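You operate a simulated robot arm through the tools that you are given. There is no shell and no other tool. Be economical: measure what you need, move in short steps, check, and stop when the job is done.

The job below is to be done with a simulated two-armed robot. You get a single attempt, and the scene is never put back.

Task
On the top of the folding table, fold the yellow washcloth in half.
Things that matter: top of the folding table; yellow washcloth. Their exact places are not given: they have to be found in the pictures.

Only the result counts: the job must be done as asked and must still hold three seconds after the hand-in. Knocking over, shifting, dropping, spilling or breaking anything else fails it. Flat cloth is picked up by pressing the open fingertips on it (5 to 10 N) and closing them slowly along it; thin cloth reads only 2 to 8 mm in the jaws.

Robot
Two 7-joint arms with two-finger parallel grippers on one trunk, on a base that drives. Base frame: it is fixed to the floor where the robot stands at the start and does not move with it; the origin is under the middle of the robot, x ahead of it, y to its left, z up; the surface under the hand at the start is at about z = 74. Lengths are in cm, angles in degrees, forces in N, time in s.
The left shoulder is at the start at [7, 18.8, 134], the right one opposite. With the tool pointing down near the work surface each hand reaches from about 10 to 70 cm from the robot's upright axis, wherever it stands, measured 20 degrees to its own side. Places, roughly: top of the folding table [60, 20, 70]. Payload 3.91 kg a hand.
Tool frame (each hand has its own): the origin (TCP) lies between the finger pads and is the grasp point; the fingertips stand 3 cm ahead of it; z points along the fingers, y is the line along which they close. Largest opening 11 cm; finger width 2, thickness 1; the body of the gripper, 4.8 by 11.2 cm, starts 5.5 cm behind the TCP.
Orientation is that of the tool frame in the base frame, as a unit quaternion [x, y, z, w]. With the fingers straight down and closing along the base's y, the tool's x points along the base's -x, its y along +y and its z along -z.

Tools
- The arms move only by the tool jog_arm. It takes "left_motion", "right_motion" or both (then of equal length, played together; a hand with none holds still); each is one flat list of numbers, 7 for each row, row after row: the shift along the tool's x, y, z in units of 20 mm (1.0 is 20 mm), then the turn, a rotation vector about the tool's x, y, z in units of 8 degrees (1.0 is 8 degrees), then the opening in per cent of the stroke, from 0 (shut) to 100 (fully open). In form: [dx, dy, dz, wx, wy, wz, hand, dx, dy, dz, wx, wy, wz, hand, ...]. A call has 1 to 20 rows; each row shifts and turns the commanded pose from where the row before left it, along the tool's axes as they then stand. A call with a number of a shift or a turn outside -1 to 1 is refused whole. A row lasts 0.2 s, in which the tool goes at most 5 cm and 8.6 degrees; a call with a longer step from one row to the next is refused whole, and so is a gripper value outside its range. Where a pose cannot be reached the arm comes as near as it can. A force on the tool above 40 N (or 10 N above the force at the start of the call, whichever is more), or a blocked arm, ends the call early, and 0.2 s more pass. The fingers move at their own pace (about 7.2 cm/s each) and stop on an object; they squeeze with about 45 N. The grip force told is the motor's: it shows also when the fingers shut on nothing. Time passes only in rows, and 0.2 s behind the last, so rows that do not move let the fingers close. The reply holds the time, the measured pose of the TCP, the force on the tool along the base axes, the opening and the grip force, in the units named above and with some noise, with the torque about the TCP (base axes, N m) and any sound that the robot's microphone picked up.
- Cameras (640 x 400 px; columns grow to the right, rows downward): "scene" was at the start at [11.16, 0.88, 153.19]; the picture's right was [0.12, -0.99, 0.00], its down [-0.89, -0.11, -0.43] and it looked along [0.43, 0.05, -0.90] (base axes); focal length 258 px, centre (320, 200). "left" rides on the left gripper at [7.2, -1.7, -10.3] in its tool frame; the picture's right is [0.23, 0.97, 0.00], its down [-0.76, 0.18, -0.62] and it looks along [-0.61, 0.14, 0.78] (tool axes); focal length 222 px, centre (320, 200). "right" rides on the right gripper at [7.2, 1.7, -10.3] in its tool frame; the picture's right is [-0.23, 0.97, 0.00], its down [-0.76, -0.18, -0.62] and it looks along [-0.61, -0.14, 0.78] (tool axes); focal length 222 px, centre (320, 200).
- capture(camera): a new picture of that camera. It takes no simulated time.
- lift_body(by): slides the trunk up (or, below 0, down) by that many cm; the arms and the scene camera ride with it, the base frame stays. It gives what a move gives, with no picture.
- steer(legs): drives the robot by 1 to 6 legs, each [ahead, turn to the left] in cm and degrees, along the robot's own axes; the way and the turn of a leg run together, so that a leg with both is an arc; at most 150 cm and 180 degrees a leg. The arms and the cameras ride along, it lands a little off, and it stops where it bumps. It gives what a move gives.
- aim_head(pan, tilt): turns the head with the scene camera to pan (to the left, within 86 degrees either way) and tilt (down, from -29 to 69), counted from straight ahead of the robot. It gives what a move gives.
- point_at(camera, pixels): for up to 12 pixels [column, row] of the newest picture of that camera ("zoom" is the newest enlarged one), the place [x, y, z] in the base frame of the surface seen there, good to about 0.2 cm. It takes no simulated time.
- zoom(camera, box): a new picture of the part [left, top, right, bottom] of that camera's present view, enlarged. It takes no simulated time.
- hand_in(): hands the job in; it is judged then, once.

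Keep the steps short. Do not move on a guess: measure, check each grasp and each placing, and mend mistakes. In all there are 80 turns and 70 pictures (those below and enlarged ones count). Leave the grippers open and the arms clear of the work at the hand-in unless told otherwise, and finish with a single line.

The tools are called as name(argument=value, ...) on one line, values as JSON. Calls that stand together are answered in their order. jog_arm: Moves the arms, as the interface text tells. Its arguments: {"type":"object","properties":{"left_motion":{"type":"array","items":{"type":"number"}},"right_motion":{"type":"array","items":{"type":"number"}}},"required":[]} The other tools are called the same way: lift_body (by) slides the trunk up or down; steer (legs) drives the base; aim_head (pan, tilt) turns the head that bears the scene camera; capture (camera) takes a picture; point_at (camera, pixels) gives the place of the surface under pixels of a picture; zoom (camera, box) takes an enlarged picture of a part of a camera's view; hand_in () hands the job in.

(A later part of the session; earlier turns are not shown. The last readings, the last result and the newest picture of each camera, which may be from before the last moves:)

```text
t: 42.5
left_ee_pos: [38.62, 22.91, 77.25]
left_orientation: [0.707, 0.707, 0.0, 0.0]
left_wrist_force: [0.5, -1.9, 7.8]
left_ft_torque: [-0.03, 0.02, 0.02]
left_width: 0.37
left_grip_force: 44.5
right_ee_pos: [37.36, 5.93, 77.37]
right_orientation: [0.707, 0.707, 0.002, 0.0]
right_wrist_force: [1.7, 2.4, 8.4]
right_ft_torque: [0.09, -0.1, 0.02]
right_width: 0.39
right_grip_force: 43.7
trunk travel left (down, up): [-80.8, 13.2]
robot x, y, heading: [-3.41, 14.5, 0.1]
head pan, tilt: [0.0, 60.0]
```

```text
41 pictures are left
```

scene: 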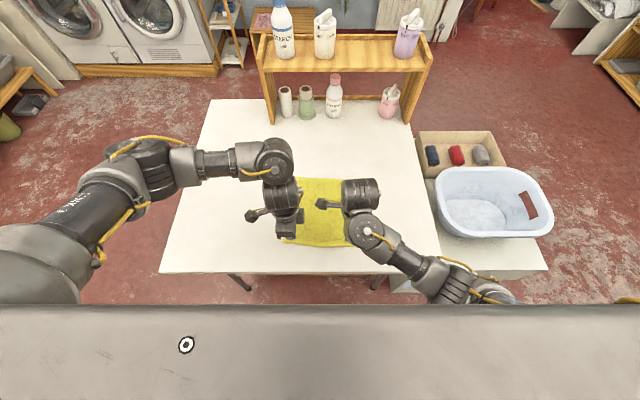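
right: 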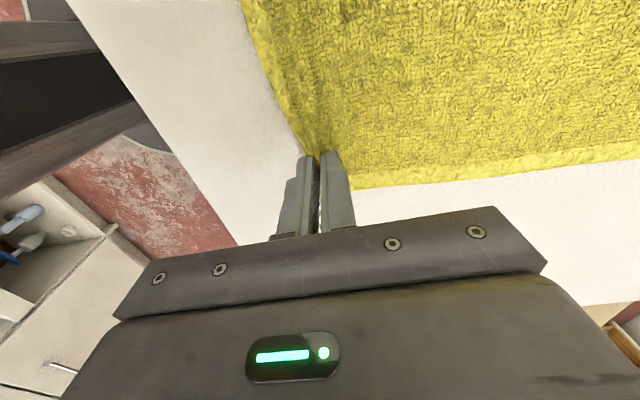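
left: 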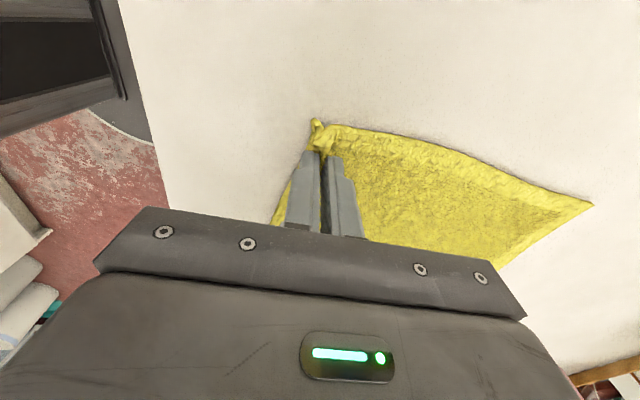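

Both jaws read about 0.38 cm with 44 N: cloth is pinched. I lift 4 cm, moving 1 cm ahead, and check.

jog_arm(left_motion=[0, 0, -0.4, 0, 0, 0, 0, 0, 0.1, -0.4, 0, 0, 0, 0, 0, 0.1, -0.4, 0, 0, 0, 0, 0, 0.15, -0.4, 0, 0, 0, 0, 0, 0.15, -0.4, 0, 0, 0, 0, 0, 0, 0, 0, 0, 0, 0], right_motion=[0, 0, -0.4, 0, 0, 0, 0, 0, 0.1, -0.4, 0, 0, 0, 0, 0, 0.1, -0.4, 0, 0, 0, 0, 0, 0.15, -0.4, 0, 0, 0, 0, 0, 0.15, -0.4, 0, 0, 0, 0, 0, 0, 0, 0, 0, 0, 0])

capture(camera="left")

capture(camera="right")

```text
t: 43.9
left_ee_pos: [39.74, 22.85, 81.36]
left_orientation: [0.707, 0.707, 0.001, 0.0]
left_wrist_force: [0.3, 0.0, 0.4]
left_ft_torque: [-0.06, -0.01, 0.0]
left_width: 0.35
left_grip_force: 43.6
right_ee_pos: [38.47, 5.86, 81.32]
right_orientation: [0.708, 0.707, 0.001, 0.001]
right_wrist_force: [0.4, 0.5, -0.4]
right_ft_torque: [0.07, -0.04, 0.0]
right_width: 0.34
right_grip_force: 43.8
trunk travel left (down, up): [-80.8, 13.2]
robot x, y, heading: [-3.25, 14.59, -0.3]
head pan, tilt: [0.0, 60.0]
```

```text
40 pictures are left
```

left: 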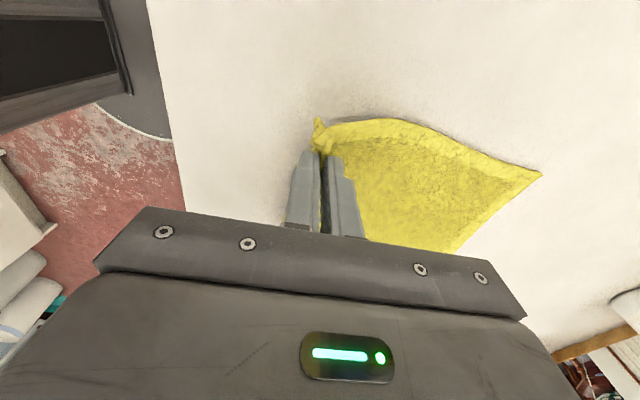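

```text
39 pictures are left
```

right: 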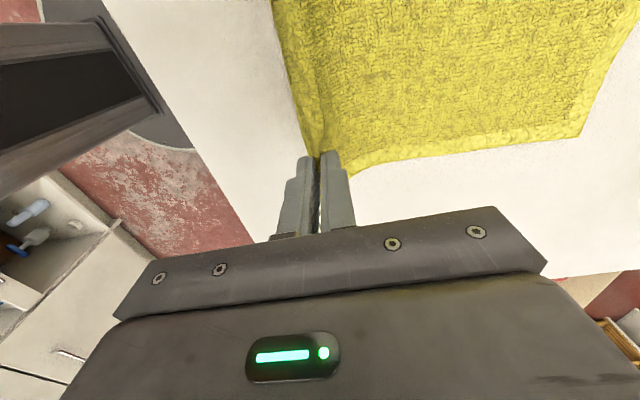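

Both corners are held. The right arm has little room upward, so I go ahead 4 cm with a small rise, and then use the trunk for the height of the arc.

jog_arm(left_motion=[0, 0.36, -0.1, 0, 0, 0, 0, 0, 0.36, -0.1, 0, 0, 0, 0, 0, 0.36, -0.1, 0, 0, 0, 0, 0, 0.36, -0.1, 0, 0, 0, 0, 0, 0.36, -0.1, 0, 0, 0, 0, 0, 0.36, 0, 0, 0, 0, 0, 0, 0, 0, 0, 0, 0, 0], right_motion=[0, 0.36, -0.1, 0, 0, 0, 0, 0, 0.36, -0.1, 0, 0, 0, 0, 0, 0.36, -0.1, 0, 0, 0, 0, 0, 0.36, -0.1, 0, 0, 0, 0, 0, 0.36, -0.1, 0, 0, 0, 0, 0, 0.36, 0, 0, 0, 0, 0, 0, 0, 0, 0, 0, 0, 0])

lift_body(by=3.5)

capture(camera="scene")

```text
t: 45.5
left_ee_pos: [44.13, 22.99, 82.38]
left_orientation: [0.707, 0.707, 0.001, 0.001]
left_wrist_force: [0.2, -1.7, 0.0]
left_ft_torque: [-0.05, -0.01, -0.03]
left_width: 0.36
left_grip_force: 43.6
right_ee_pos: [42.66, 5.98, 82.32]
right_orientation: [0.707, 0.707, 0.002, 0.0]
right_wrist_force: [-0.3, 1.4, -0.2]
right_ft_torque: [0.05, -0.01, 0.03]
right_width: 0.36
right_grip_force: 43.5
trunk travel left (down, up): [-80.8, 13.2]
robot x, y, heading: [-3.51, 14.5, -0.5]
head pan, tilt: [0.0, 60.0]
```

```text
t: 46.2
left_ee_pos: [44.14, 23.1, 85.79]
left_orientation: [0.707, 0.708, 0.0, 0.001]
left_wrist_force: [-0.1, -0.9, -0.4]
left_ft_torque: [-0.06, 0.01, 0.04]
left_width: 0.35
left_grip_force: 43.1
right_ee_pos: [42.78, 5.86, 85.89]
right_orientation: [0.707, 0.707, 0.0, -0.001]
right_wrist_force: [0.2, 1.3, 0.0]
right_ft_torque: [0.06, 0.03, -0.02]
right_width: 0.34
right_grip_force: 43.3
trunk travel left (down, up): [-84.3, 9.7]
robot x, y, heading: [-3.11, 14.43, -0.0]
head pan, tilt: [0.0, 60.0]
```

```text
38 pictures are left
```

scene: 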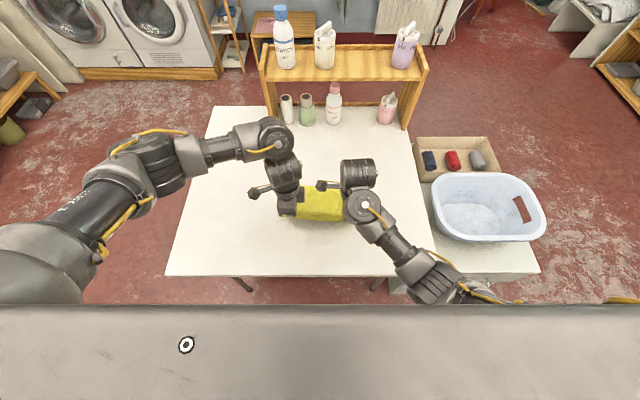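

The edge hangs between both hands. I carry it 9 cm ahead, sinking slightly in the second half.

jog_arm(left_motion=[0, 0.375, 0, 0, 0, 0, 0, 0, 0.375, 0, 0, 0, 0, 0, 0, 0.375, 0, 0, 0, 0, 0, 0, 0.375, 0, 0, 0, 0, 0, 0, 0.375, 0, 0, 0, 0, 0, 0, 0.375, 0, 0, 0, 0, 0, 0, 0.375, 0.1, 0, 0, 0, 0, 0, 0.375, 0.1, 0, 0, 0, 0, 0, 0.375, 0.1, 0, 0, 0, 0, 0, 0.375, 0.1, 0, 0, 0, 0, 0, 0.375, 0.1, 0, 0, 0, 0, 0, 0.375, 0.1, 0, 0, 0, 0, 0, 0, 0, 0, 0, 0, 0], right_motion=[0, 0.392, 0, 0, 0, 0, 0, 0, 0.392, 0, 0, 0, 0, 0, 0, 0.392, 0, 0, 0, 0, 0, 0, 0.392, 0, 0, 0, 0, 0, 0, 0.392, 0, 0, 0, 0, 0, 0, 0.392, 0, 0, 0, 0, 0, 0, 0.392, 0.1, 0, 0, 0, 0, 0, 0.392, 0.1, 0, 0, 0, 0, 0, 0.392, 0.1, 0, 0, 0, 0, 0, 0.392, 0.1, 0, 0, 0, 0, 0, 0.392, 0.1, 0, 0, 0, 0, 0, 0.392, 0.1, 0, 0, 0, 0, 0, 0, 0, 0, 0, 0, 0])

capture(camera="left")

zoom(camera="scene", box=[240, 130, 400, 240])

```text
t: 49.0
left_ee_pos: [53.17, 23.22, 84.69]
left_orientation: [0.707, 0.707, 0.001, 0.0]
left_wrist_force: [0.0, -4.0, 0.5]
left_ft_torque: [-0.13, -0.05, 0.03]
left_width: 0.35
left_grip_force: 44.3
right_ee_pos: [52.07, 5.82, 84.61]
right_orientation: [0.708, 0.707, 0.001, -0.001]
right_wrist_force: [0.7, 3.3, 0.5]
right_ft_torque: [0.12, 0.0, -0.02]
right_width: 0.35
right_grip_force: 43.7
trunk travel left (down, up): [-84.3, 9.7]
robot x, y, heading: [-3.46, 14.25, 0.1]
head pan, tilt: [0.0, 60.0]
```

```text
37 pictures are left
```

left: 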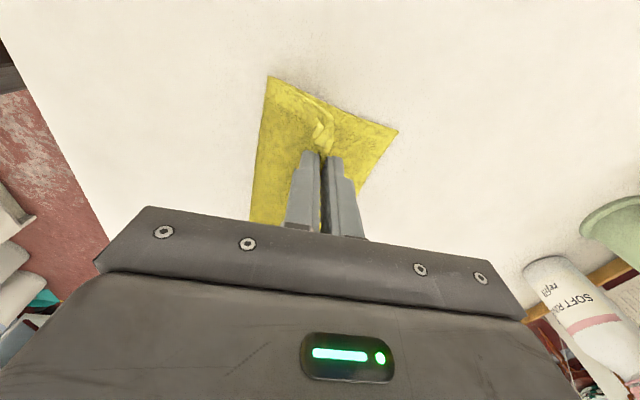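

```text
3.64 times, centred on (320, 185) of scene
```

zoom: 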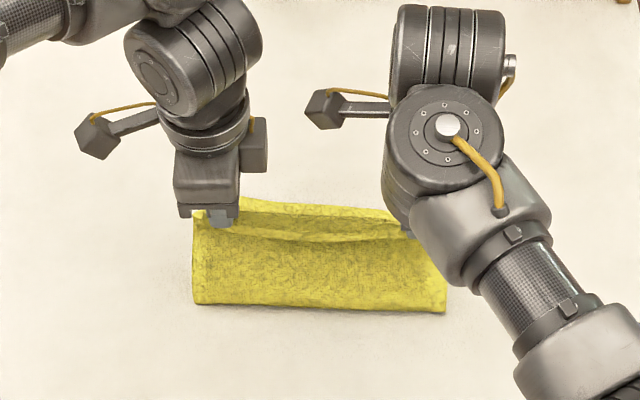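

The cloth folds nicely. I measure where the crease and far edge lie now, before setting the edge down.

point_at(camera="zoom", pixels=[[197, 298], [320, 306], [442, 306], [197, 230], [250, 202], [320, 209], [380, 213]])

point_at(camera="left", pixels=[[270, 80], [395, 131], [375, 165], [256, 200]])

```text
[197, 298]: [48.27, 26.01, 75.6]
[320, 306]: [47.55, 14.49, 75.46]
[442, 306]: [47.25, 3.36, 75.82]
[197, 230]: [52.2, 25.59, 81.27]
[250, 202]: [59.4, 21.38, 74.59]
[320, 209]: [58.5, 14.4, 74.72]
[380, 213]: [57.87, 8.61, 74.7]
```

```text
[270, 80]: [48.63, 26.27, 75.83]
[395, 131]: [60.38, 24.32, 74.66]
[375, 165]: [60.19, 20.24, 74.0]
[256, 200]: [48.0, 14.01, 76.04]
```

The crease lies at x≈48.3 (left) to 47.3 (right), just midway. I now lower the edge along the arc to left (57.4, 79.6) and right (56.5, 79.6), easing the sideways tension a little.

jog_arm(left_motion=[-0.015, 0.26, 0.18, 0, 0, 0, 0, -0.015, 0.26, 0.2, 0, 0, 0, 0, -0.015, 0.25, 0.22, 0, 0, 0, 0, -0.015, 0.24, 0.24, 0, 0, 0, 0, -0.015, 0.22, 0.26, 0, 0, 0, 0, -0.015, 0.21, 0.27, 0, 0, 0, 0, -0.015, 0.19, 0.28, 0, 0, 0, 0, -0.015, 0.18, 0.29, 0, 0, 0, 0, -0.015, 0.16, 0.3, 0, 0, 0, 0, -0.015, 0.14, 0.3, 0, 0, 0, 0, 0, 0, 0, 0, 0, 0, 0], right_motion=[0.015, 0.27, 0.18, 0, 0, 0, 0, 0.015, 0.27, 0.2, 0, 0, 0, 0, 0.015, 0.26, 0.22, 0, 0, 0, 0, 0.015, 0.25, 0.24, 0, 0, 0, 0, 0.015, 0.23, 0.26, 0, 0, 0, 0, 0.015, 0.22, 0.27, 0, 0, 0, 0, 0.015, 0.2, 0.28, 0, 0, 0, 0, 0.015, 0.19, 0.29, 0, 0, 0, 0, 0.015, 0.17, 0.3, 0, 0, 0, 0, 0.015, 0.15, 0.3, 0, 0, 0, 0, 0, 0, 0, 0, 0, 0, 0])

capture(camera="left")

capture(camera="right")

zoom(camera="scene", box=[240, 130, 400, 240])

```text
t: 51.5
left_ee_pos: [57.34, 22.77, 79.59]
left_orientation: [0.707, 0.707, 0.0, 0.001]
left_wrist_force: [0.0, -0.6, 0.8]
left_ft_torque: [0.01, -0.02, 0.0]
left_width: 0.38
left_grip_force: 43.5
right_ee_pos: [56.52, 6.23, 79.69]
right_orientation: [0.708, 0.707, 0.002, 0.0]
right_wrist_force: [0.3, 1.1, -1.0]
right_ft_torque: [0.01, 0.01, 0.02]
right_width: 0.35
right_grip_force: 44.3
trunk travel left (down, up): [-84.3, 9.7]
robot x, y, heading: [-3.03, 14.67, -0.2]
head pan, tilt: [0.0, 60.0]
```

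```text
35 pictures are left
```

left: 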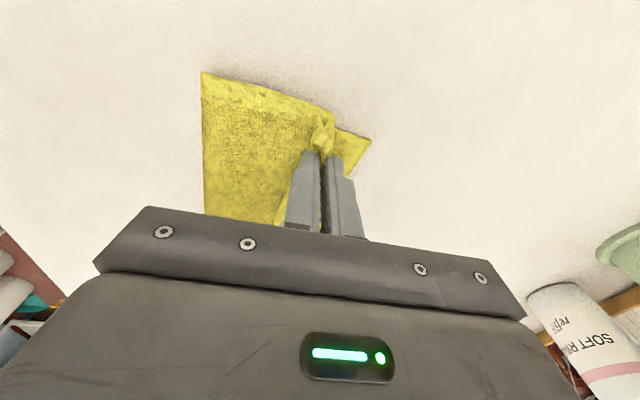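

```text
34 pictures are left
```

right: 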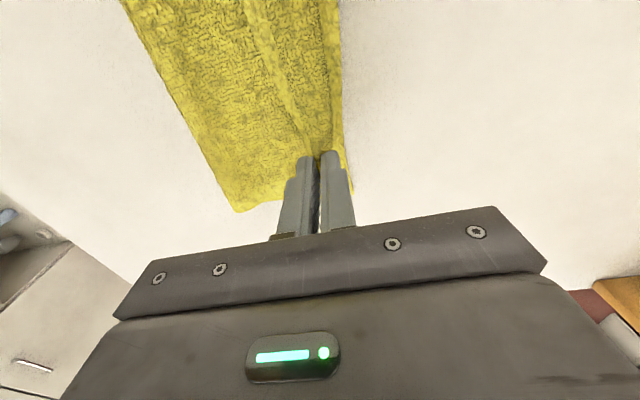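

```text
3.64 times, centred on (320, 185) of scene
```

zoom: 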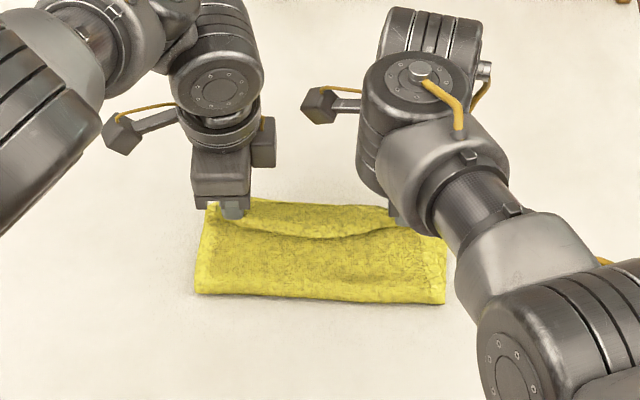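

The edge is nearly down. I measure crease, upper edge and lower corner.

point_at(camera="zoom", pixels=[[199, 290], [320, 296], [442, 298], [300, 238], [300, 205], [350, 208], [215, 204]])

point_at(camera="left", pixels=[[203, 76], [366, 141], [320, 125], [331, 112]])

point_at(camera="right", pixels=[[240, 207], [350, 185], [340, 100], [250, 60]])

```text
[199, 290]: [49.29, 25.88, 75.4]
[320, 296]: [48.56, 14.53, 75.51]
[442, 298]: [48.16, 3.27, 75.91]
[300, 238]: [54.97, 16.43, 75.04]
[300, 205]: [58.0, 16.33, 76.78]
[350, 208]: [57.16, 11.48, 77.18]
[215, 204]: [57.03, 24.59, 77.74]
```

```text
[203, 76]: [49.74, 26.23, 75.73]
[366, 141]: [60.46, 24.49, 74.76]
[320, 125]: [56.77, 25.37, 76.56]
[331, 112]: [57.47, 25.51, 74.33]
```

```text
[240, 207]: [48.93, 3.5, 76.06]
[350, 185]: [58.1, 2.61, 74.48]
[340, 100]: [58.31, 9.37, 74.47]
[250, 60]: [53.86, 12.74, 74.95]
```

The crease is about 0.8 cm ahead of the middle, so I go back 0.4 cm while lowering 0.6 cm, then open the jaws to about 1.6 cm and rise slowly.

jog_arm(left_motion=[0, -0.1, 0.1, 0, 0, 0, 0, 0, -0.1, 0.1, 0, 0, 0, 0, 0, 0, 0.1, 0, 0, 0, 0, 0, 0, 0, 0, 0, 0, 0, 0, 0, 0, 0, 0, 0, 5, 0, 0, 0, 0, 0, 0, 10, 0, 0, 0, 0, 0, 0, 15, 0, 0, 0, 0, 0, 0, 15, 0, 0, 0, 0, 0, 0, 15], right_motion=[0, -0.1, 0.1, 0, 0, 0, 0, 0, -0.1, 0.1, 0, 0, 0, 0, 0, 0, 0.1, 0, 0, 0, 0, 0, 0, 0, 0, 0, 0, 0, 0, 0, 0, 0, 0, 0, 5, 0, 0, 0, 0, 0, 0, 10, 0, 0, 0, 0, 0, 0, 15, 0, 0, 0, 0, 0, 0, 15, 0, 0, 0, 0, 0, 0, 15])

capture(camera="left")

capture(camera="right")

```text
t: 53.5
left_ee_pos: [57.0, 22.7, 78.97]
left_orientation: [0.707, 0.707, 0.0, 0.0]
left_wrist_force: [0.2, 0.2, -0.1]
left_ft_torque: [0.02, 0.02, 0.03]
left_width: 1.62
left_grip_force: 0.0
right_ee_pos: [56.25, 5.89, 78.9]
right_orientation: [0.709, 0.705, 0.0, 0.002]
right_wrist_force: [-0.3, 0.5, 0.4]
right_ft_torque: [-0.02, 0.01, 0.01]
right_width: 1.67
right_grip_force: 0.0
trunk travel left (down, up): [-84.3, 9.7]
robot x, y, heading: [-3.48, 14.38, -0.0]
head pan, tilt: [0.0, 60.0]
```

```text
32 pictures are left
```

left: 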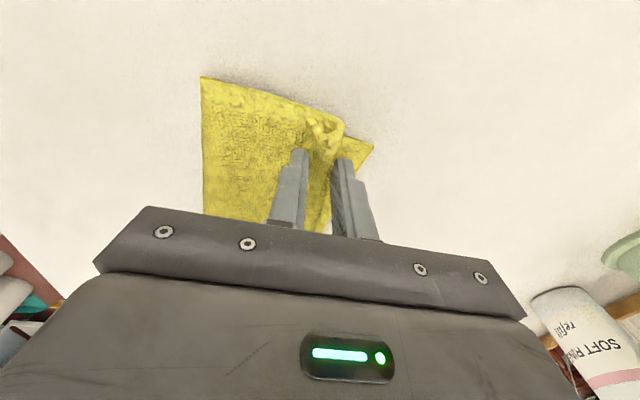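

```text
31 pictures are left
```

right: 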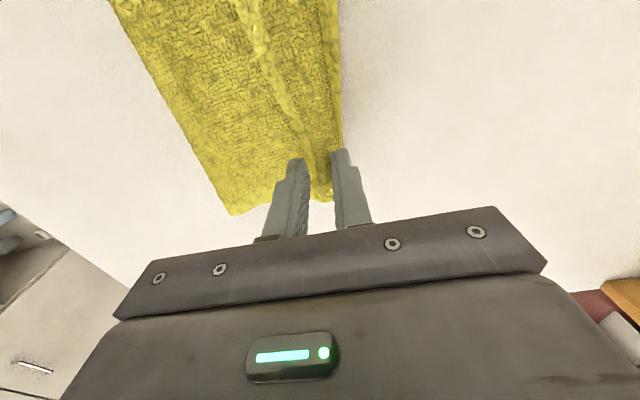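

Released. I raise both hands 8 cm straight up and look.

jog_arm(left_motion=[0, 0, -0.2, 0, 0, 0, 15, 0, 0, -0.3, 0, 0, 0, 15, 0, 0, -0.6, 0, 0, 0, 15, 0, 0, -0.8, 0, 0, 0, 15, 0, 0, -0.8, 0, 0, 0, 15, 0, 0, -0.8, 0, 0, 0, 15, 0, 0, -0.5, 0, 0, 0, 15, 0, 0, 0, 0, 0, 0, 15], right_motion=[0, 0, -0.2, 0, 0, 0, 15, 0, 0, -0.3, 0, 0, 0, 15, 0, 0, -0.6, 0, 0, 0, 15, 0, 0, -0.8, 0, 0, 0, 15, 0, 0, -0.8, 0, 0, 0, 15, 0, 0, -0.8, 0, 0, 0, 15, 0, 0, -0.5, 0, 0, 0, 15, 0, 0, 0, 0, 0, 0, 15])

capture(camera="left")

capture(camera="right")

zoom(camera="scene", box=[240, 130, 400, 240])

```text
t: 55.2
left_ee_pos: [56.94, 22.64, 86.95]
left_orientation: [0.707, 0.707, 0.001, 0.001]
left_wrist_force: [-0.1, 0.1, 0.4]
left_ft_torque: [-0.02, 0.03, -0.02]
left_width: 1.66
left_grip_force: 0.0
right_ee_pos: [55.94, 6.21, 87.08]
right_orientation: [0.707, 0.707, 0.001, 0.0]
right_wrist_force: [-0.1, 0.5, -0.1]
right_ft_torque: [-0.02, -0.01, -0.02]
right_width: 1.66
right_grip_force: 0.0
trunk travel left (down, up): [-84.3, 9.7]
robot x, y, heading: [-3.35, 14.56, -0.2]
head pan, tilt: [0.0, 60.0]
```

```text
30 pictures are left
```

left: 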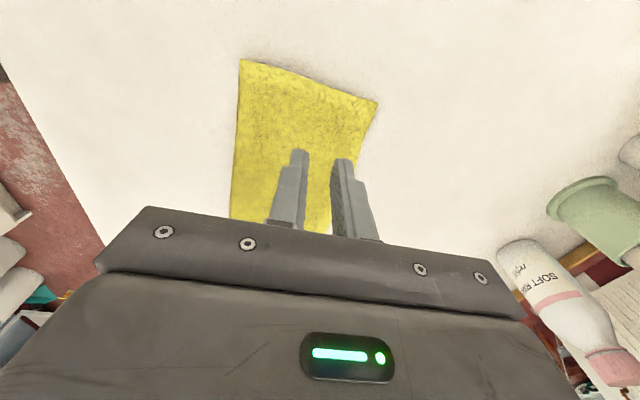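

```text
29 pictures are left
```

right: 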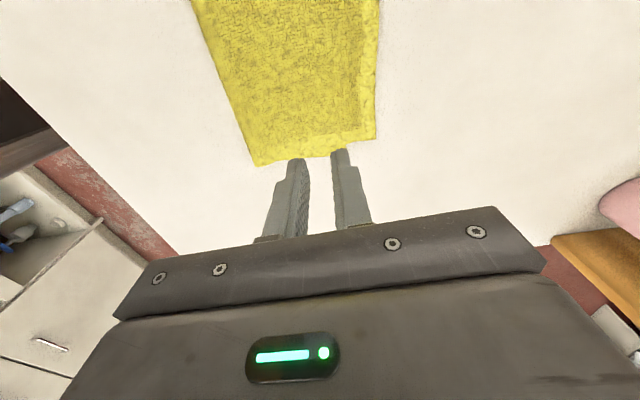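

```text
3.64 times, centred on (320, 185) of scene
```

zoom: 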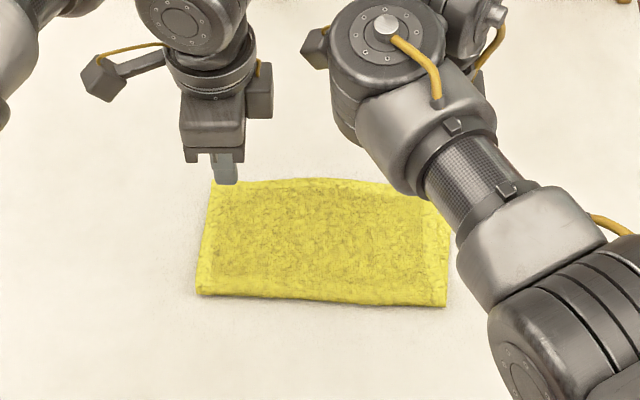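

The edge has fallen out flat and the upper layer covers the lower one. I raise and spread the hands, open them, and look at the whole cloth.

jog_arm(left_motion=[0.6, -0.4, -0.2, 0, 0, 0, 100, 0.8, -0.6, -0.2, 0, 0, 0, 100, 0.8, -0.6, -0.2, 0, 0, 0, 100, 0.8, -0.6, -0.2, 0, 0, 0, 100, 0.8, -0.6, -0.2, 0, 0, 0, 100, 0.8, -0.6, 0, 0, 0, 0, 100, 0.8, -0.6, 0, 0, 0, 0, 100, 0.8, -0.6, 0, 0, 0, 0, 100, 0, 0, 0, 0, 0, 0, 100], right_motion=[-0.4, -0.4, 0, 0, 0, 0, 100, -0.6, -0.6, 0, 0, 0, 0, 100, -0.6, -0.6, 0, 0, 0, 0, 100, -0.6, -0.6, 0, 0, 0, 0, 100, -0.6, -0.6, 0, 0, 0, 0, 100, -0.6, -0.6, 0, 0, 0, 0, 100, -0.6, -0.6, 0, 0, 0, 0, 100, -0.6, -0.6, 0, 0, 0, 0, 100, 0, 0, 0, 0, 0, 0, 100])

capture(camera="scene")

zoom(camera="scene", box=[268, 160, 380, 230])

point_at(camera="scene", pixels=[[292, 177], [320, 176], [350, 178], [293, 208], [320, 210], [349, 212]])

```text
t: 57.2
left_ee_pos: [47.65, 35.05, 88.85]
left_orientation: [0.707, 0.707, 0.0, 0.0]
left_wrist_force: [-0.1, -0.2, -0.2]
left_ft_torque: [0.0, 0.03, -0.03]
left_width: 11.0
left_grip_force: 0.1
right_ee_pos: [46.86, -2.93, 87.0]
right_orientation: [0.708, 0.706, 0.001, -0.001]
right_wrist_force: [0.3, -0.6, -0.3]
right_ft_torque: [0.02, 0.01, -0.02]
right_width: 11.02
right_grip_force: 0.0
trunk travel left (down, up): [-84.3, 9.7]
robot x, y, heading: [-3.57, 14.58, -0.2]
head pan, tilt: [0.0, 60.0]
```

```text
27 pictures are left
```

scene: 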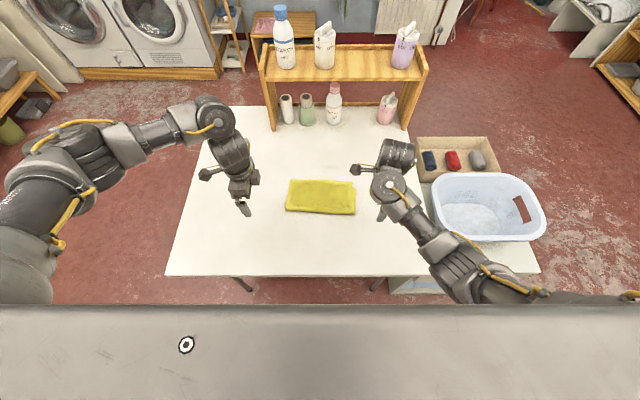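

```text
5.71 times, centred on (324, 195) of scene
```

zoom: 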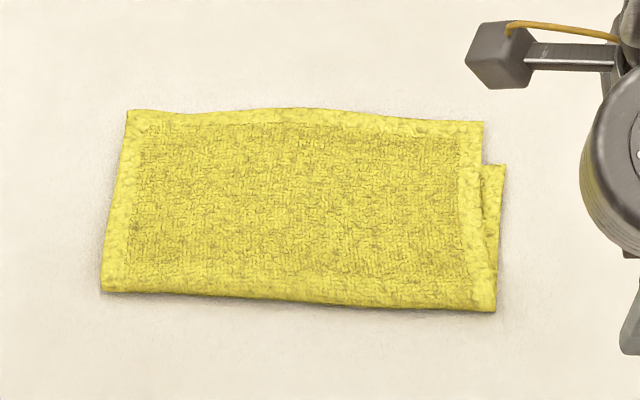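

```text
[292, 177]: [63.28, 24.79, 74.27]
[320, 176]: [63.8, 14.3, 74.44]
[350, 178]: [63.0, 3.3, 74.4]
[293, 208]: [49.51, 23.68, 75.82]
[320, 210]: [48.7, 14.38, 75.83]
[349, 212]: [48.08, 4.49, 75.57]
```

Very neat, but on the right the lower layer peeks out and its far corner is short of the upper edge. I measure the mismatch.

point_at(camera="zoom", pixels=[[131, 114], [220, 115], [310, 112], [400, 120], [479, 126], [500, 169], [492, 168], [106, 288], [300, 298], [493, 307], [497, 240]])

capture(camera="right")

capture(camera="left")

```text
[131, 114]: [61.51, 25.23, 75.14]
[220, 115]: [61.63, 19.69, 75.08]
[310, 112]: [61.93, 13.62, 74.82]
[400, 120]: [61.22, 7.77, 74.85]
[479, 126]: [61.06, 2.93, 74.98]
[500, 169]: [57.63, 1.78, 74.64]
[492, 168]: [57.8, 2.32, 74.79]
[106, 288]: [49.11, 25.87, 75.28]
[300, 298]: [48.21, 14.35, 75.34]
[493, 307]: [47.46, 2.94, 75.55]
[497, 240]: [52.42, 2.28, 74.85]
```

```text
25 pictures are left
```

right: 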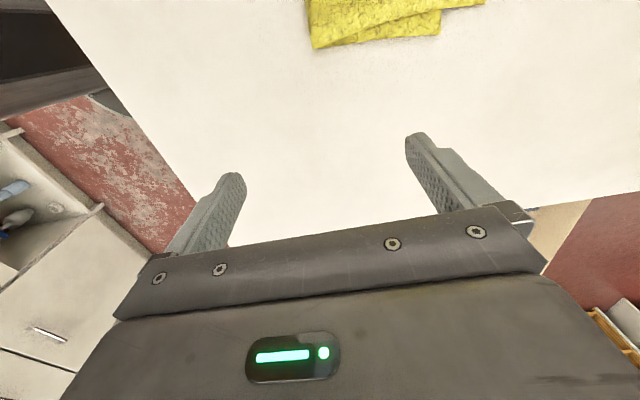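

```text
24 pictures are left
```

left: 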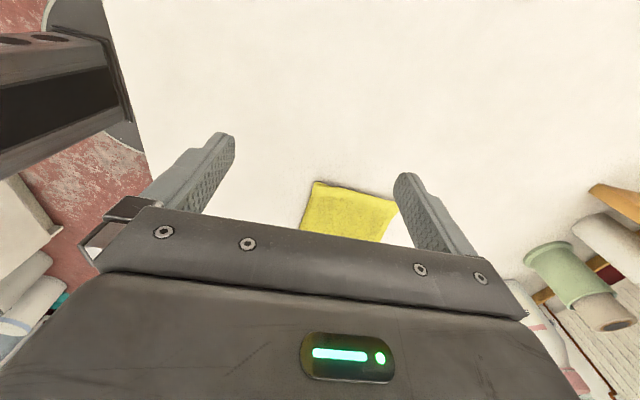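

On the right, the lower layer's far corner is at (57.6, 1.8) while the upper edge is at x=61.1; on the left the match is about 1 cm. I will mend this by pressing the right hand's shut fingertips on the exposed sliver of the lower layer and drawing it 3.4 cm ahead. First I shut the right hand and go above (56.2, 1.5).

jog_arm(right_motion=[0.277, 0.584, 0.31, 0, 0, 0, 0, 0.277, 0.584, 0.31, 0, 0, 0, 0, 0.277, 0.584, 0.31, 0, 0, 0, 0, 0.277, 0.584, 0.31, 0, 0, 0, 0, 0.277, 0.584, 0.31, 0, 0, 0, 0, 0.277, 0.584, 0.31, 0, 0, 0, 0, 0.277, 0.584, 0.31, 0, 0, 0, 0, 0.277, 0.584, 0.31, 0, 0, 0, 0, 0, 0, 0, 0, 0, 0, 0])

zoom(camera="right", box=[160, 0, 480, 200])

```text
t: 59.2
left_ee_pos: [47.74, 35.1, 88.75]
left_orientation: [0.707, 0.707, 0.0, 0.001]
left_wrist_force: [0.1, -0.4, -0.6]
left_ft_torque: [0.0, 0.01, 0.01]
left_width: 10.98
left_grip_force: 0.0
right_ee_pos: [56.31, 1.41, 82.06]
right_orientation: [0.707, 0.707, 0.001, 0.0]
right_wrist_force: [-0.4, 0.3, -0.5]
right_ft_torque: [-0.01, -0.02, 0.01]
right_width: 0.0
right_grip_force: 38.4
trunk travel left (down, up): [-84.3, 9.7]
robot x, y, heading: [-3.34, 14.64, -0.0]
head pan, tilt: [0.0, 60.0]
```

```text
2.00 times, centred on (320, 100) of right
```

zoom: 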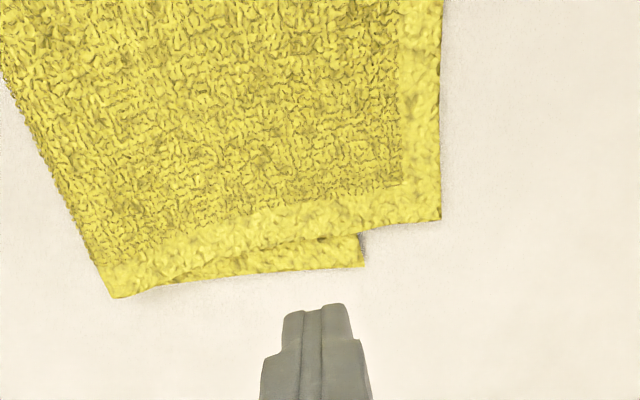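

I can see the sliver clearly: lower corner at (362,265), upper corner at (440,218). I measure them.

point_at(camera="zoom", pixels=[[358, 262], [300, 265], [352, 240], [300, 242], [436, 215], [118, 290], [200, 275], [440, 100]])

```text
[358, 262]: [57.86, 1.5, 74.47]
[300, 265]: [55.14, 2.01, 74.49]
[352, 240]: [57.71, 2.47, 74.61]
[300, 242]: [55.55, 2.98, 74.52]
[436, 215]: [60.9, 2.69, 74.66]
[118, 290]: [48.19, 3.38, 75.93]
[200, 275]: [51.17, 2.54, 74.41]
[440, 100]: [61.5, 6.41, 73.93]
```

I shift 0.15 cm in +y and lower to just above the sliver, then press in small steps.

jog_arm(right_motion=[0.08, 0, 0.5, 0, 0, 0, 0, 0, 0, 0.5, 0, 0, 0, 0, 0, 0, 0.5, 0, 0, 0, 0, 0, 0, 0.5, 0, 0, 0, 0, 0, 0, 0.1, 0, 0, 0, 0, 0, 0, 0.05, 0, 0, 0, 0, 0, 0, 0.05, 0, 0, 0, 0, 0, 0, 0.05, 0, 0, 0, 0, 0, 0, 0, 0, 0, 0, 0])

zoom(camera="right", box=[160, 0, 480, 200])

```text
t: 61.2
left_ee_pos: [47.74, 35.08, 88.94]
left_orientation: [0.707, 0.707, 0.0, 0.0]
left_wrist_force: [0.6, 0.2, 0.1]
left_ft_torque: [-0.01, -0.02, 0.01]
left_width: 11.01
left_grip_force: 0.0
right_ee_pos: [56.23, 1.79, 77.5]
right_orientation: [0.708, 0.706, 0.0, 0.0]
right_wrist_force: [0.3, 0.6, 0.6]
right_ft_torque: [-0.01, -0.02, 0.0]
right_width: 0.0
right_grip_force: 37.9
trunk travel left (down, up): [-84.3, 9.7]
robot x, y, heading: [-3.21, 14.26, -0.3]
head pan, tilt: [0.0, 60.0]
```

```text
2.00 times, centred on (320, 100) of right
```

zoom: 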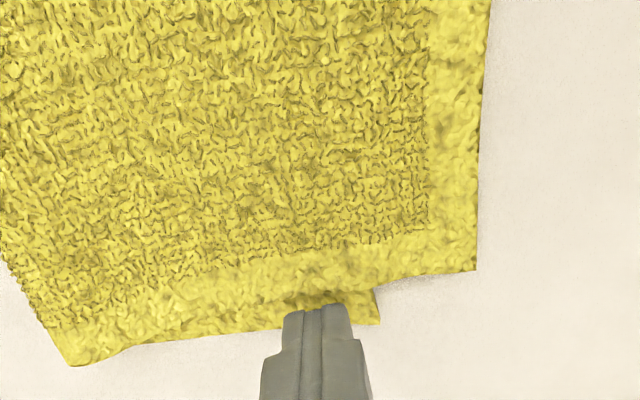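

The tip stands right over the sliver, beside the upper layer. I press a little further.

jog_arm(right_motion=[-0.05, 0, 0.05, 0, 0, 0, 0, 0, 0, 0.05, 0, 0, 0, 0, 0, 0, 0.05, 0, 0, 0, 0, 0, 0, 0, 0, 0, 0, 0])

```text
t: 62.2
left_ee_pos: [47.67, 35.17, 88.86]
left_orientation: [0.708, 0.707, 0.0, 0.001]
left_wrist_force: [-1.1, 0.3, 0.3]
left_ft_torque: [0.01, 0.0, 0.03]
left_width: 11.0
left_grip_force: 0.1
right_ee_pos: [56.24, 1.56, 77.39]
right_orientation: [0.708, 0.707, 0.0, 0.002]
right_wrist_force: [1.7, 1.6, 7.9]
right_ft_torque: [0.07, -0.07, -0.06]
right_width: 0.0
right_grip_force: 37.6
trunk travel left (down, up): [-84.3, 9.7]
robot x, y, heading: [-3.73, 14.57, -0.1]
head pan, tilt: [0.0, 60.0]
```

Pressing with 7.9 N. I draw it slowly 2 cm ahead (and 0.5 cm in +y), then look.

jog_arm(right_motion=[0.02, 0.1, 0, 0, 0, 0, 0, 0.025, 0.1, 0, 0, 0, 0, 0, 0.025, 0.1, 0, 0, 0, 0, 0, 0.025, 0.1, 0, 0, 0, 0, 0, 0.025, 0.1, 0, 0, 0, 0, 0, 0.025, 0.1, 0, 0, 0, 0, 0, 0.025, 0.1, 0, 0, 0, 0, 0, 0.025, 0.1, 0, 0, 0, 0, 0, 0.025, 0.1, 0, 0, 0, 0, 0, 0.025, 0.1, 0, 0, 0, 0, 0])

zoom(camera="right", box=[160, 0, 480, 200])

zoom(camera="scene", box=[268, 160, 380, 230])

```text
t: 64.5
left_ee_pos: [47.68, 35.16, 88.87]
left_orientation: [0.708, 0.707, 0.001, 0.0]
left_wrist_force: [-0.8, 0.4, 1.1]
left_ft_torque: [0.0, -0.02, 0.02]
left_width: 11.01
left_grip_force: 0.1
right_ee_pos: [58.27, 1.95, 77.33]
right_orientation: [0.708, 0.706, 0.001, 0.001]
right_wrist_force: [-1.3, -0.9, 8.3]
right_ft_torque: [0.08, 0.03, 0.02]
right_width: 0.0
right_grip_force: 37.4
trunk travel left (down, up): [-84.3, 9.7]
robot x, y, heading: [-3.56, 14.44, -0.2]
head pan, tilt: [0.0, 60.0]
```

```text
2.00 times, centred on (320, 100) of right
```

zoom: 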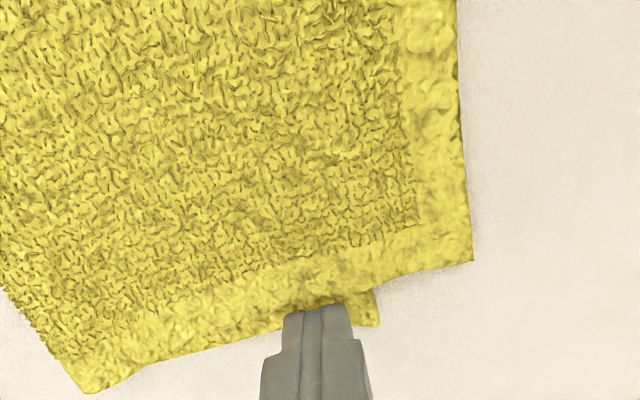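

```text
5.71 times, centred on (324, 195) of scene
```

zoom: 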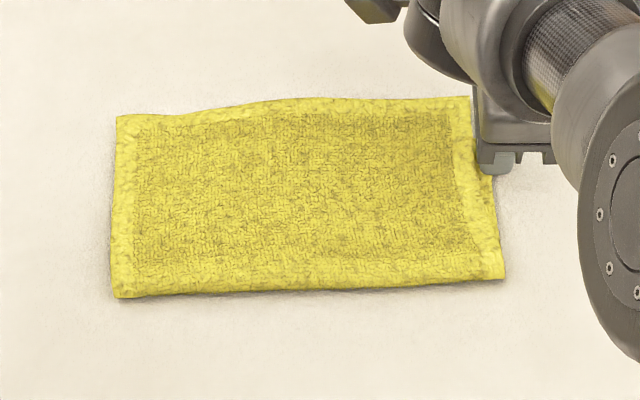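

The whole cloth turned with the finger instead of the layers sliding, so the mismatch remains. Better: re-lift the upper layer's right corner alone (it overhangs the lower there), peel it back and lay it again. I raise the right hand and measure.

jog_arm(right_motion=[0, 0, -0.4, 0, 0, 0, 0, 0, 0, -0.7, 0, 0, 0, 0, 0, 0, -0.7, 0, 0, 0, 0, 0, 0, -0.7, 0, 0, 0, 18, -0.5, -0.5, 0, 0, 0, 0, 18, -0.6, -0.8, 0, 0, 0, 0, 18, -0.6, -0.8, 0, 0, 0, 0, 18, -0.6, -0.8, 0, 0, 0, 0, 18, 0, 0, 0, 0, 0, 0, 18])

zoom(camera="scene", box=[268, 160, 380, 230])

point_at(camera="zoom", pixels=[[119, 118], [300, 101], [466, 100], [116, 294], [500, 275], [486, 180]])

```text
t: 66.5
left_ee_pos: [47.78, 35.11, 88.82]
left_orientation: [0.707, 0.707, 0.0, 0.0]
left_wrist_force: [-0.1, 1.0, -0.2]
left_ft_torque: [0.04, 0.02, -0.01]
left_width: 10.99
left_grip_force: 0.1
right_ee_pos: [52.31, -2.52, 82.03]
right_orientation: [0.707, 0.707, 0.001, -0.001]
right_wrist_force: [0.6, 0.0, -0.4]
right_ft_torque: [-0.04, 0.01, -0.01]
right_width: 2.0
right_grip_force: 0.3
trunk travel left (down, up): [-84.3, 9.7]
robot x, y, heading: [-3.1, 14.66, -0.0]
head pan, tilt: [0.0, 60.0]
```

```text
5.71 times, centred on (324, 195) of scene
```

zoom: 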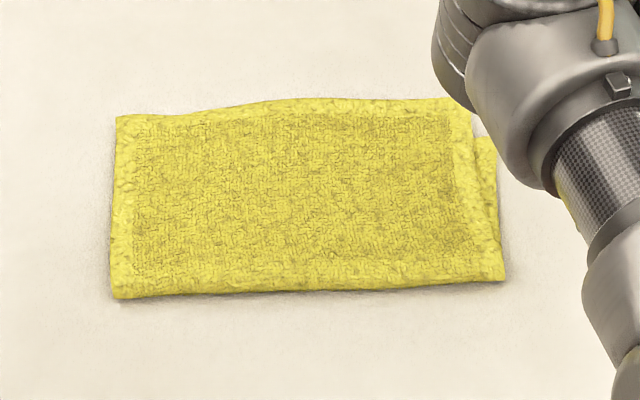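

```text
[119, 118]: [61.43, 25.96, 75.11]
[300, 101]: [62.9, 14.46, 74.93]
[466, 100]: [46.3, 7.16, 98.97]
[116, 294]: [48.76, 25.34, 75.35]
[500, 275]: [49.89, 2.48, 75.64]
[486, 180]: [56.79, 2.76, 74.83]
```

The upper right corner is now near (63, 4) and overhangs the lower by about 3 cm. I take the right hand (opened 2 cm) above (61.6, 6) and look.

jog_arm(right_motion=[0.71, 0.775, 0, 0, 0, 0, 18, 0.71, 0.775, 0, 0, 0, 0, 18, 0.71, 0.775, 0, 0, 0, 0, 18, 0.71, 0.775, 0, 0, 0, 0, 18, 0.71, 0.775, 0, 0, 0, 0, 18, 0.71, 0.775, 0, 0, 0, 0, 18, 0, 0, 0, 0, 0, 0, 18])

capture(camera="right")

```text
t: 68.0
left_ee_pos: [47.67, 35.1, 88.94]
left_orientation: [0.707, 0.707, 0.001, 0.001]
left_wrist_force: [-0.7, 0.2, 0.1]
left_ft_torque: [-0.01, 0.02, -0.02]
left_width: 11.0
left_grip_force: 0.1
right_ee_pos: [61.73, 5.99, 82.27]
right_orientation: [0.707, 0.707, 0.0, 0.0]
right_wrist_force: [0.2, 0.0, 1.8]
right_ft_torque: [-0.02, -0.01, -0.01]
right_width: 1.98
right_grip_force: 0.0
trunk travel left (down, up): [-84.3, 9.7]
robot x, y, heading: [-3.16, 14.38, 0.1]
head pan, tilt: [0.0, 60.0]
```

```text
18 pictures are left
```

right: 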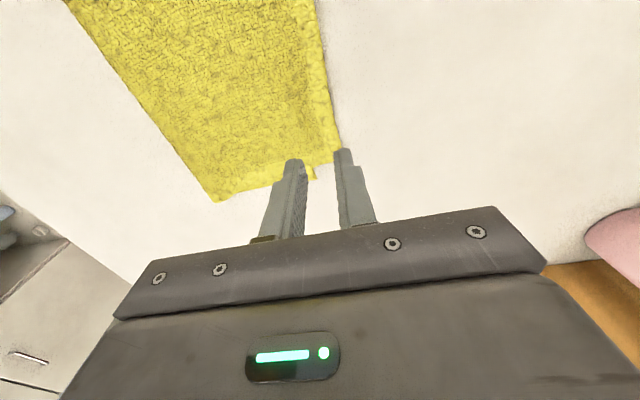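

point_at(camera="right", pixels=[[340, 146], [332, 110], [327, 80], [316, 177], [312, 165], [220, 197]])

```text
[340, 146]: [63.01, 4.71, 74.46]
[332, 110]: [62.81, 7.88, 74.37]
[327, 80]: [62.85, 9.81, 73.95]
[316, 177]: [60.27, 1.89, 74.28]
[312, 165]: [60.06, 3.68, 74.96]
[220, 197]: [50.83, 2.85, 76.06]
```

The upper corner is at (63, 4.3), the lower at (60.3, 1.9). I go 0.3 cm back and lower to just touch.

jog_arm(right_motion=[0, -0.15, 0.5, 0, 0, 0, 18, 0, 0, 0.5, 0, 0, 0, 18, 0, 0, 0.5, 0, 0, 0, 18, 0, 0, 0.5, 0, 0, 0, 18, 0, 0, 0.2, 0, 0, 0, 18, 0, 0, 0.07, 0, 0, 0, 18, 0, 0, 0.05, 0, 0, 0, 18, 0, 0, 0.05, 0, 0, 0, 18, 0, 0, 0, 0, 0, 0, 18])

```text
t: 70.0
left_ee_pos: [47.74, 35.02, 88.81]
left_orientation: [0.707, 0.707, 0.001, 0.0]
left_wrist_force: [0.1, -0.4, -0.3]
left_ft_torque: [0.01, -0.01, -0.01]
left_width: 10.98
left_grip_force: 0.1
right_ee_pos: [60.38, 5.83, 79.06]
right_orientation: [0.708, 0.707, 0.0, 0.001]
right_wrist_force: [0.3, 0.3, -0.6]
right_ft_torque: [0.01, -0.02, -0.02]
right_width: 1.97
right_grip_force: 0.1
right hand out of reach, approached as far as the arm can: row 2, 4, 5
trunk travel left (down, up): [-84.3, 9.7]
robot x, y, heading: [-3.46, 14.35, 0.1]
head pan, tilt: [0.0, 60.0]
```

The arm is at the end of its reach here. I raise the right hand 4 cm, and lower the trunk by 4 cm to regain reach (the left hand at z≈89 stays clear).

jog_arm(right_motion=[0, 0, -0.5, 0, 0, 0, 18, 0, 0, -0.5, 0, 0, 0, 18, 0, 0.15, -0.5, 0, 0, 0, 18, 0, 0.15, -0.5, 0, 0, 0, 18, 0.08, 0.2, -0.3, 0, 0, 0, 18, 0, 0, 0, 0, 0, 0, 18])

lift_body(by=-4)

```text
t: 71.5
left_ee_pos: [47.66, 35.08, 88.9]
left_orientation: [0.707, 0.707, 0.0, 0.0]
left_wrist_force: [0.0, 0.2, 0.4]
left_ft_torque: [0.02, 0.03, -0.01]
left_width: 10.95
left_grip_force: 0.0
right_ee_pos: [61.42, 6.04, 83.57]
right_orientation: [0.707, 0.707, 0.002, 0.0]
right_wrist_force: [0.0, 0.8, -0.4]
right_ft_torque: [0.0, -0.02, 0.01]
right_width: 1.95
right_grip_force: 0.2
trunk travel left (down, up): [-84.3, 9.7]
robot x, y, heading: [-3.3, 14.64, -0.1]
head pan, tilt: [0.0, 60.0]
```

```text
t: 72.3
left_ee_pos: [47.62, 34.91, 84.82]
left_orientation: [0.707, 0.707, 0.0, 0.002]
left_wrist_force: [-0.5, -1.0, 1.0]
left_ft_torque: [-0.02, -0.04, -0.01]
left_width: 10.99
left_grip_force: 0.0
right_ee_pos: [61.45, 5.94, 79.66]
right_orientation: [0.707, 0.707, 0.002, 0.0]
right_wrist_force: [-0.8, -0.4, -0.7]
right_ft_torque: [0.01, -0.01, 0.01]
right_width: 1.97
right_grip_force: 0.0
trunk travel left (down, up): [-80.3, 13.7]
robot x, y, heading: [-3.34, 14.55, 0.1]
head pan, tilt: [0.0, 60.0]
```

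Now at (61.45, 5.9, 79.7). I lower 2.1 cm, slowing near the cloth.

jog_arm(right_motion=[0, 0, 0.4, 0, 0, 0, 18, 0, 0, 0.4, 0, 0, 0, 18, 0, 0, 0.15, 0, 0, 0, 18, 0, 0, 0.05, 0, 0, 0, 18, 0, 0, 0.05, 0, 0, 0, 18, 0, 0, 0.05, 0, 0, 0, 18, 0, 0, 0, 0, 0, 0, 18])

```text
t: 73.9
left_ee_pos: [47.6, 35.07, 84.76]
left_orientation: [0.707, 0.707, 0.001, 0.001]
left_wrist_force: [0.8, 0.7, 0.1]
left_ft_torque: [-0.02, 0.02, 0.01]
left_width: 11.0
left_grip_force: 0.0
right_ee_pos: [61.42, 5.97, 77.46]
right_orientation: [0.707, 0.707, 0.001, 0.001]
right_wrist_force: [-0.3, 0.2, 9.9]
right_ft_torque: [0.04, 0.16, 0.0]
right_width: 1.96
right_grip_force: 0.8
trunk travel left (down, up): [-80.3, 13.7]
robot x, y, heading: [-3.36, 14.5, -0.0]
head pan, tilt: [0.0, 60.0]
```

9.9 N on the cloth. I close slowly and then lift 1.5 cm to check.

jog_arm(right_motion=[0, 0, 0, 0, 0, 0, 16, 0, 0, 0, 0, 0, 0, 14, 0, 0, 0, 0, 0, 0, 12, 0, 0, 0, 0, 0, 0, 10, 0, 0, 0, 0, 0, 0, 8, 0, 0, 0, 0, 0, 0, 6, 0, 0, 0, 0, 0, 0, 4, 0, 0, 0, 0, 0, 0, 2, 0, 0, 0, 0, 0, 0, 0, 0, 0, 0, 0, 0, 0, 0, 0, 0, 0, 0, 0, 0, 0, 0, 0, -0.25, 0, 0, 0, 0, 0, 0, -0.25, 0, 0, 0, 0, 0, -0.05, -0.25, 0, 0, 0, 0, 0, 0, 0, 0, 0, 0, 0])

zoom(camera="right", box=[160, 0, 480, 200])

```text
t: 77.1
left_ee_pos: [47.72, 35.08, 84.93]
left_orientation: [0.707, 0.707, 0.0, 0.0]
left_wrist_force: [0.8, -0.1, -0.4]
left_ft_torque: [-0.01, -0.03, 0.01]
left_width: 11.02
left_grip_force: 0.0
right_ee_pos: [61.23, 6.03, 78.74]
right_orientation: [0.708, 0.707, 0.0, -0.001]
right_wrist_force: [0.3, -0.4, 0.3]
right_ft_torque: [-0.01, 0.02, 0.0]
right_width: 0.35
right_grip_force: 43.2
trunk travel left (down, up): [-80.3, 13.7]
robot x, y, heading: [-2.88, 14.44, -0.2]
head pan, tilt: [0.0, 60.0]
```

```text
2.00 times, centred on (320, 100) of right
```

zoom: 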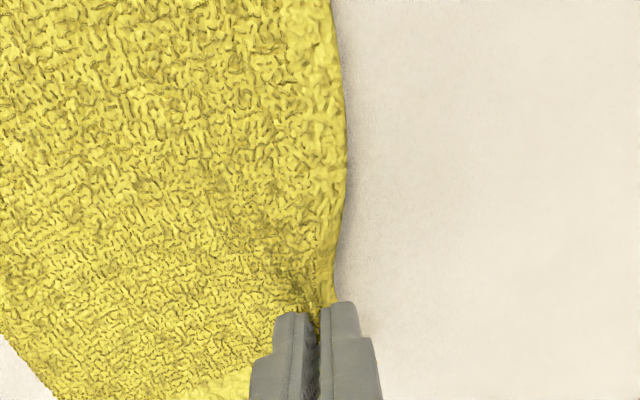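

The upper layer is caught (0.35 cm). I peel it back: first 3.5 cm back and 2.5 up, then raise the trunk 4 cm.

jog_arm(right_motion=[-0.05, -0.25, -0.2, 0, 0, 0, 0, -0.1, -0.25, -0.2, 0, 0, 0, 0, -0.1, -0.25, -0.2, 0, 0, 0, 0, -0.1, -0.25, -0.2, 0, 0, 0, 0, -0.1, -0.25, -0.2, 0, 0, 0, 0, -0.1, -0.25, -0.2, 0, 0, 0, 0, 0, -0.25, 0, 0, 0, 0, 0, 0, 0, 0, 0, 0, 0, 0])

lift_body(by=4)

jog_arm(right_motion=[0, -0.4, 0, 0, 0, 0, 0, 0, -0.4, 0, 0, 0, 0, 0, 0, -0.4, 0, 0, 0, 0, 0, 0, -0.4, 0, 0, 0, 0, 0, 0, -0.4, 0, 0, 0, 0, 0, 0, -0.4, 0, 0, 0, 0, 0, 0, -0.4, 0, 0, 0, 0, 0, 0, -0.4, 0, 0, 0, 0, 0, 0, -0.4, 0, 0, 0, 0, 0, 0, -0.4, 0, 0, 0, 0, 0, 0, -0.4, 0, 0, 0, 0, 0, 0, -0.4, 0, 0, 0, 0, 0, 0, -0.4, 0, 0, 0, 0, 0, 0, 0, 0, 0, 0, 0, 0])

capture(camera="scene")

```text
t: 78.9
left_ee_pos: [47.72, 35.02, 84.84]
left_orientation: [0.707, 0.707, 0.0, -0.001]
left_wrist_force: [-0.9, 0.0, -0.1]
left_ft_torque: [-0.01, 0.04, 0.0]
left_width: 11.0
left_grip_force: 0.0
right_ee_pos: [59.16, 3.03, 82.16]
right_orientation: [0.716, 0.698, 0.003, 0.011]
right_wrist_force: [-0.3, 0.1, 0.0]
right_ft_torque: [-0.01, 0.01, 0.03]
right_width: 0.33
right_grip_force: 43.3
trunk travel left (down, up): [-80.3, 13.7]
robot x, y, heading: [-3.68, 14.7, -0.1]
head pan, tilt: [0.0, 60.0]
```

```text
t: 79.7
left_ee_pos: [47.73, 35.26, 88.7]
left_orientation: [0.708, 0.707, 0.0, 0.0]
left_wrist_force: [-0.6, -0.5, -0.7]
left_ft_torque: [0.01, 0.0, -0.02]
left_width: 10.99
left_grip_force: 0.1
right_ee_pos: [59.0, 3.0, 85.83]
right_orientation: [0.716, 0.698, 0.0, 0.011]
right_wrist_force: [-0.3, 0.5, -1.1]
right_ft_torque: [0.0, 0.03, 0.02]
right_width: 0.32
right_grip_force: 43.5
trunk travel left (down, up): [-84.3, 9.7]
robot x, y, heading: [-3.65, 14.63, -0.2]
head pan, tilt: [0.0, 60.0]
```

```text
t: 82.7
left_ee_pos: [47.69, 35.09, 88.76]
left_orientation: [0.707, 0.707, -0.001, -0.001]
left_wrist_force: [0.0, -0.3, 0.2]
left_ft_torque: [0.0, -0.01, -0.01]
left_width: 10.96
left_grip_force: 0.1
right_ee_pos: [47.59, 5.07, 85.23]
right_orientation: [0.708, 0.707, 0.0, 0.0]
right_wrist_force: [1.0, 0.3, 0.0]
right_ft_torque: [0.01, -0.02, -0.01]
right_width: 0.33
right_grip_force: 43.0
trunk travel left (down, up): [-84.3, 9.7]
robot x, y, heading: [-3.26, 14.78, -0.2]
head pan, tilt: [0.0, 60.0]
```

```text
16 pictures are left
```

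scene: 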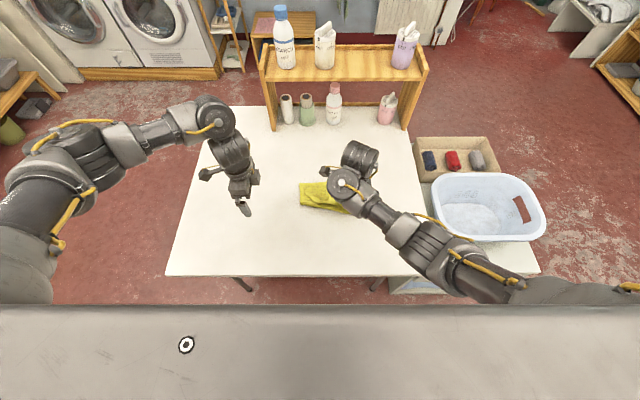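

The peel went on. The cloth's left side appears to have changed (column 299 instead of 287); I enlarge and check.

zoom(camera="scene", box=[272, 160, 384, 230])

point_at(camera="zoom", pixels=[[158, 130], [170, 180], [165, 255], [250, 120], [320, 130], [300, 285], [200, 200], [300, 200]])

```text
5.71 times, centred on (328, 195) of scene
```

zoom: 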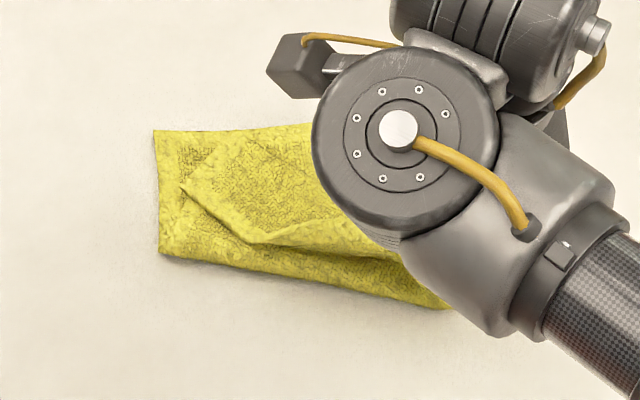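

```text
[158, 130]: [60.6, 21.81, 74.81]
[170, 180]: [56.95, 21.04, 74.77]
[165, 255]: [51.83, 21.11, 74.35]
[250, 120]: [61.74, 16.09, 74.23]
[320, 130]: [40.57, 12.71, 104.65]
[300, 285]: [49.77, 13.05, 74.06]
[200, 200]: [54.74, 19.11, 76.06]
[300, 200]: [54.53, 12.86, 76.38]
```

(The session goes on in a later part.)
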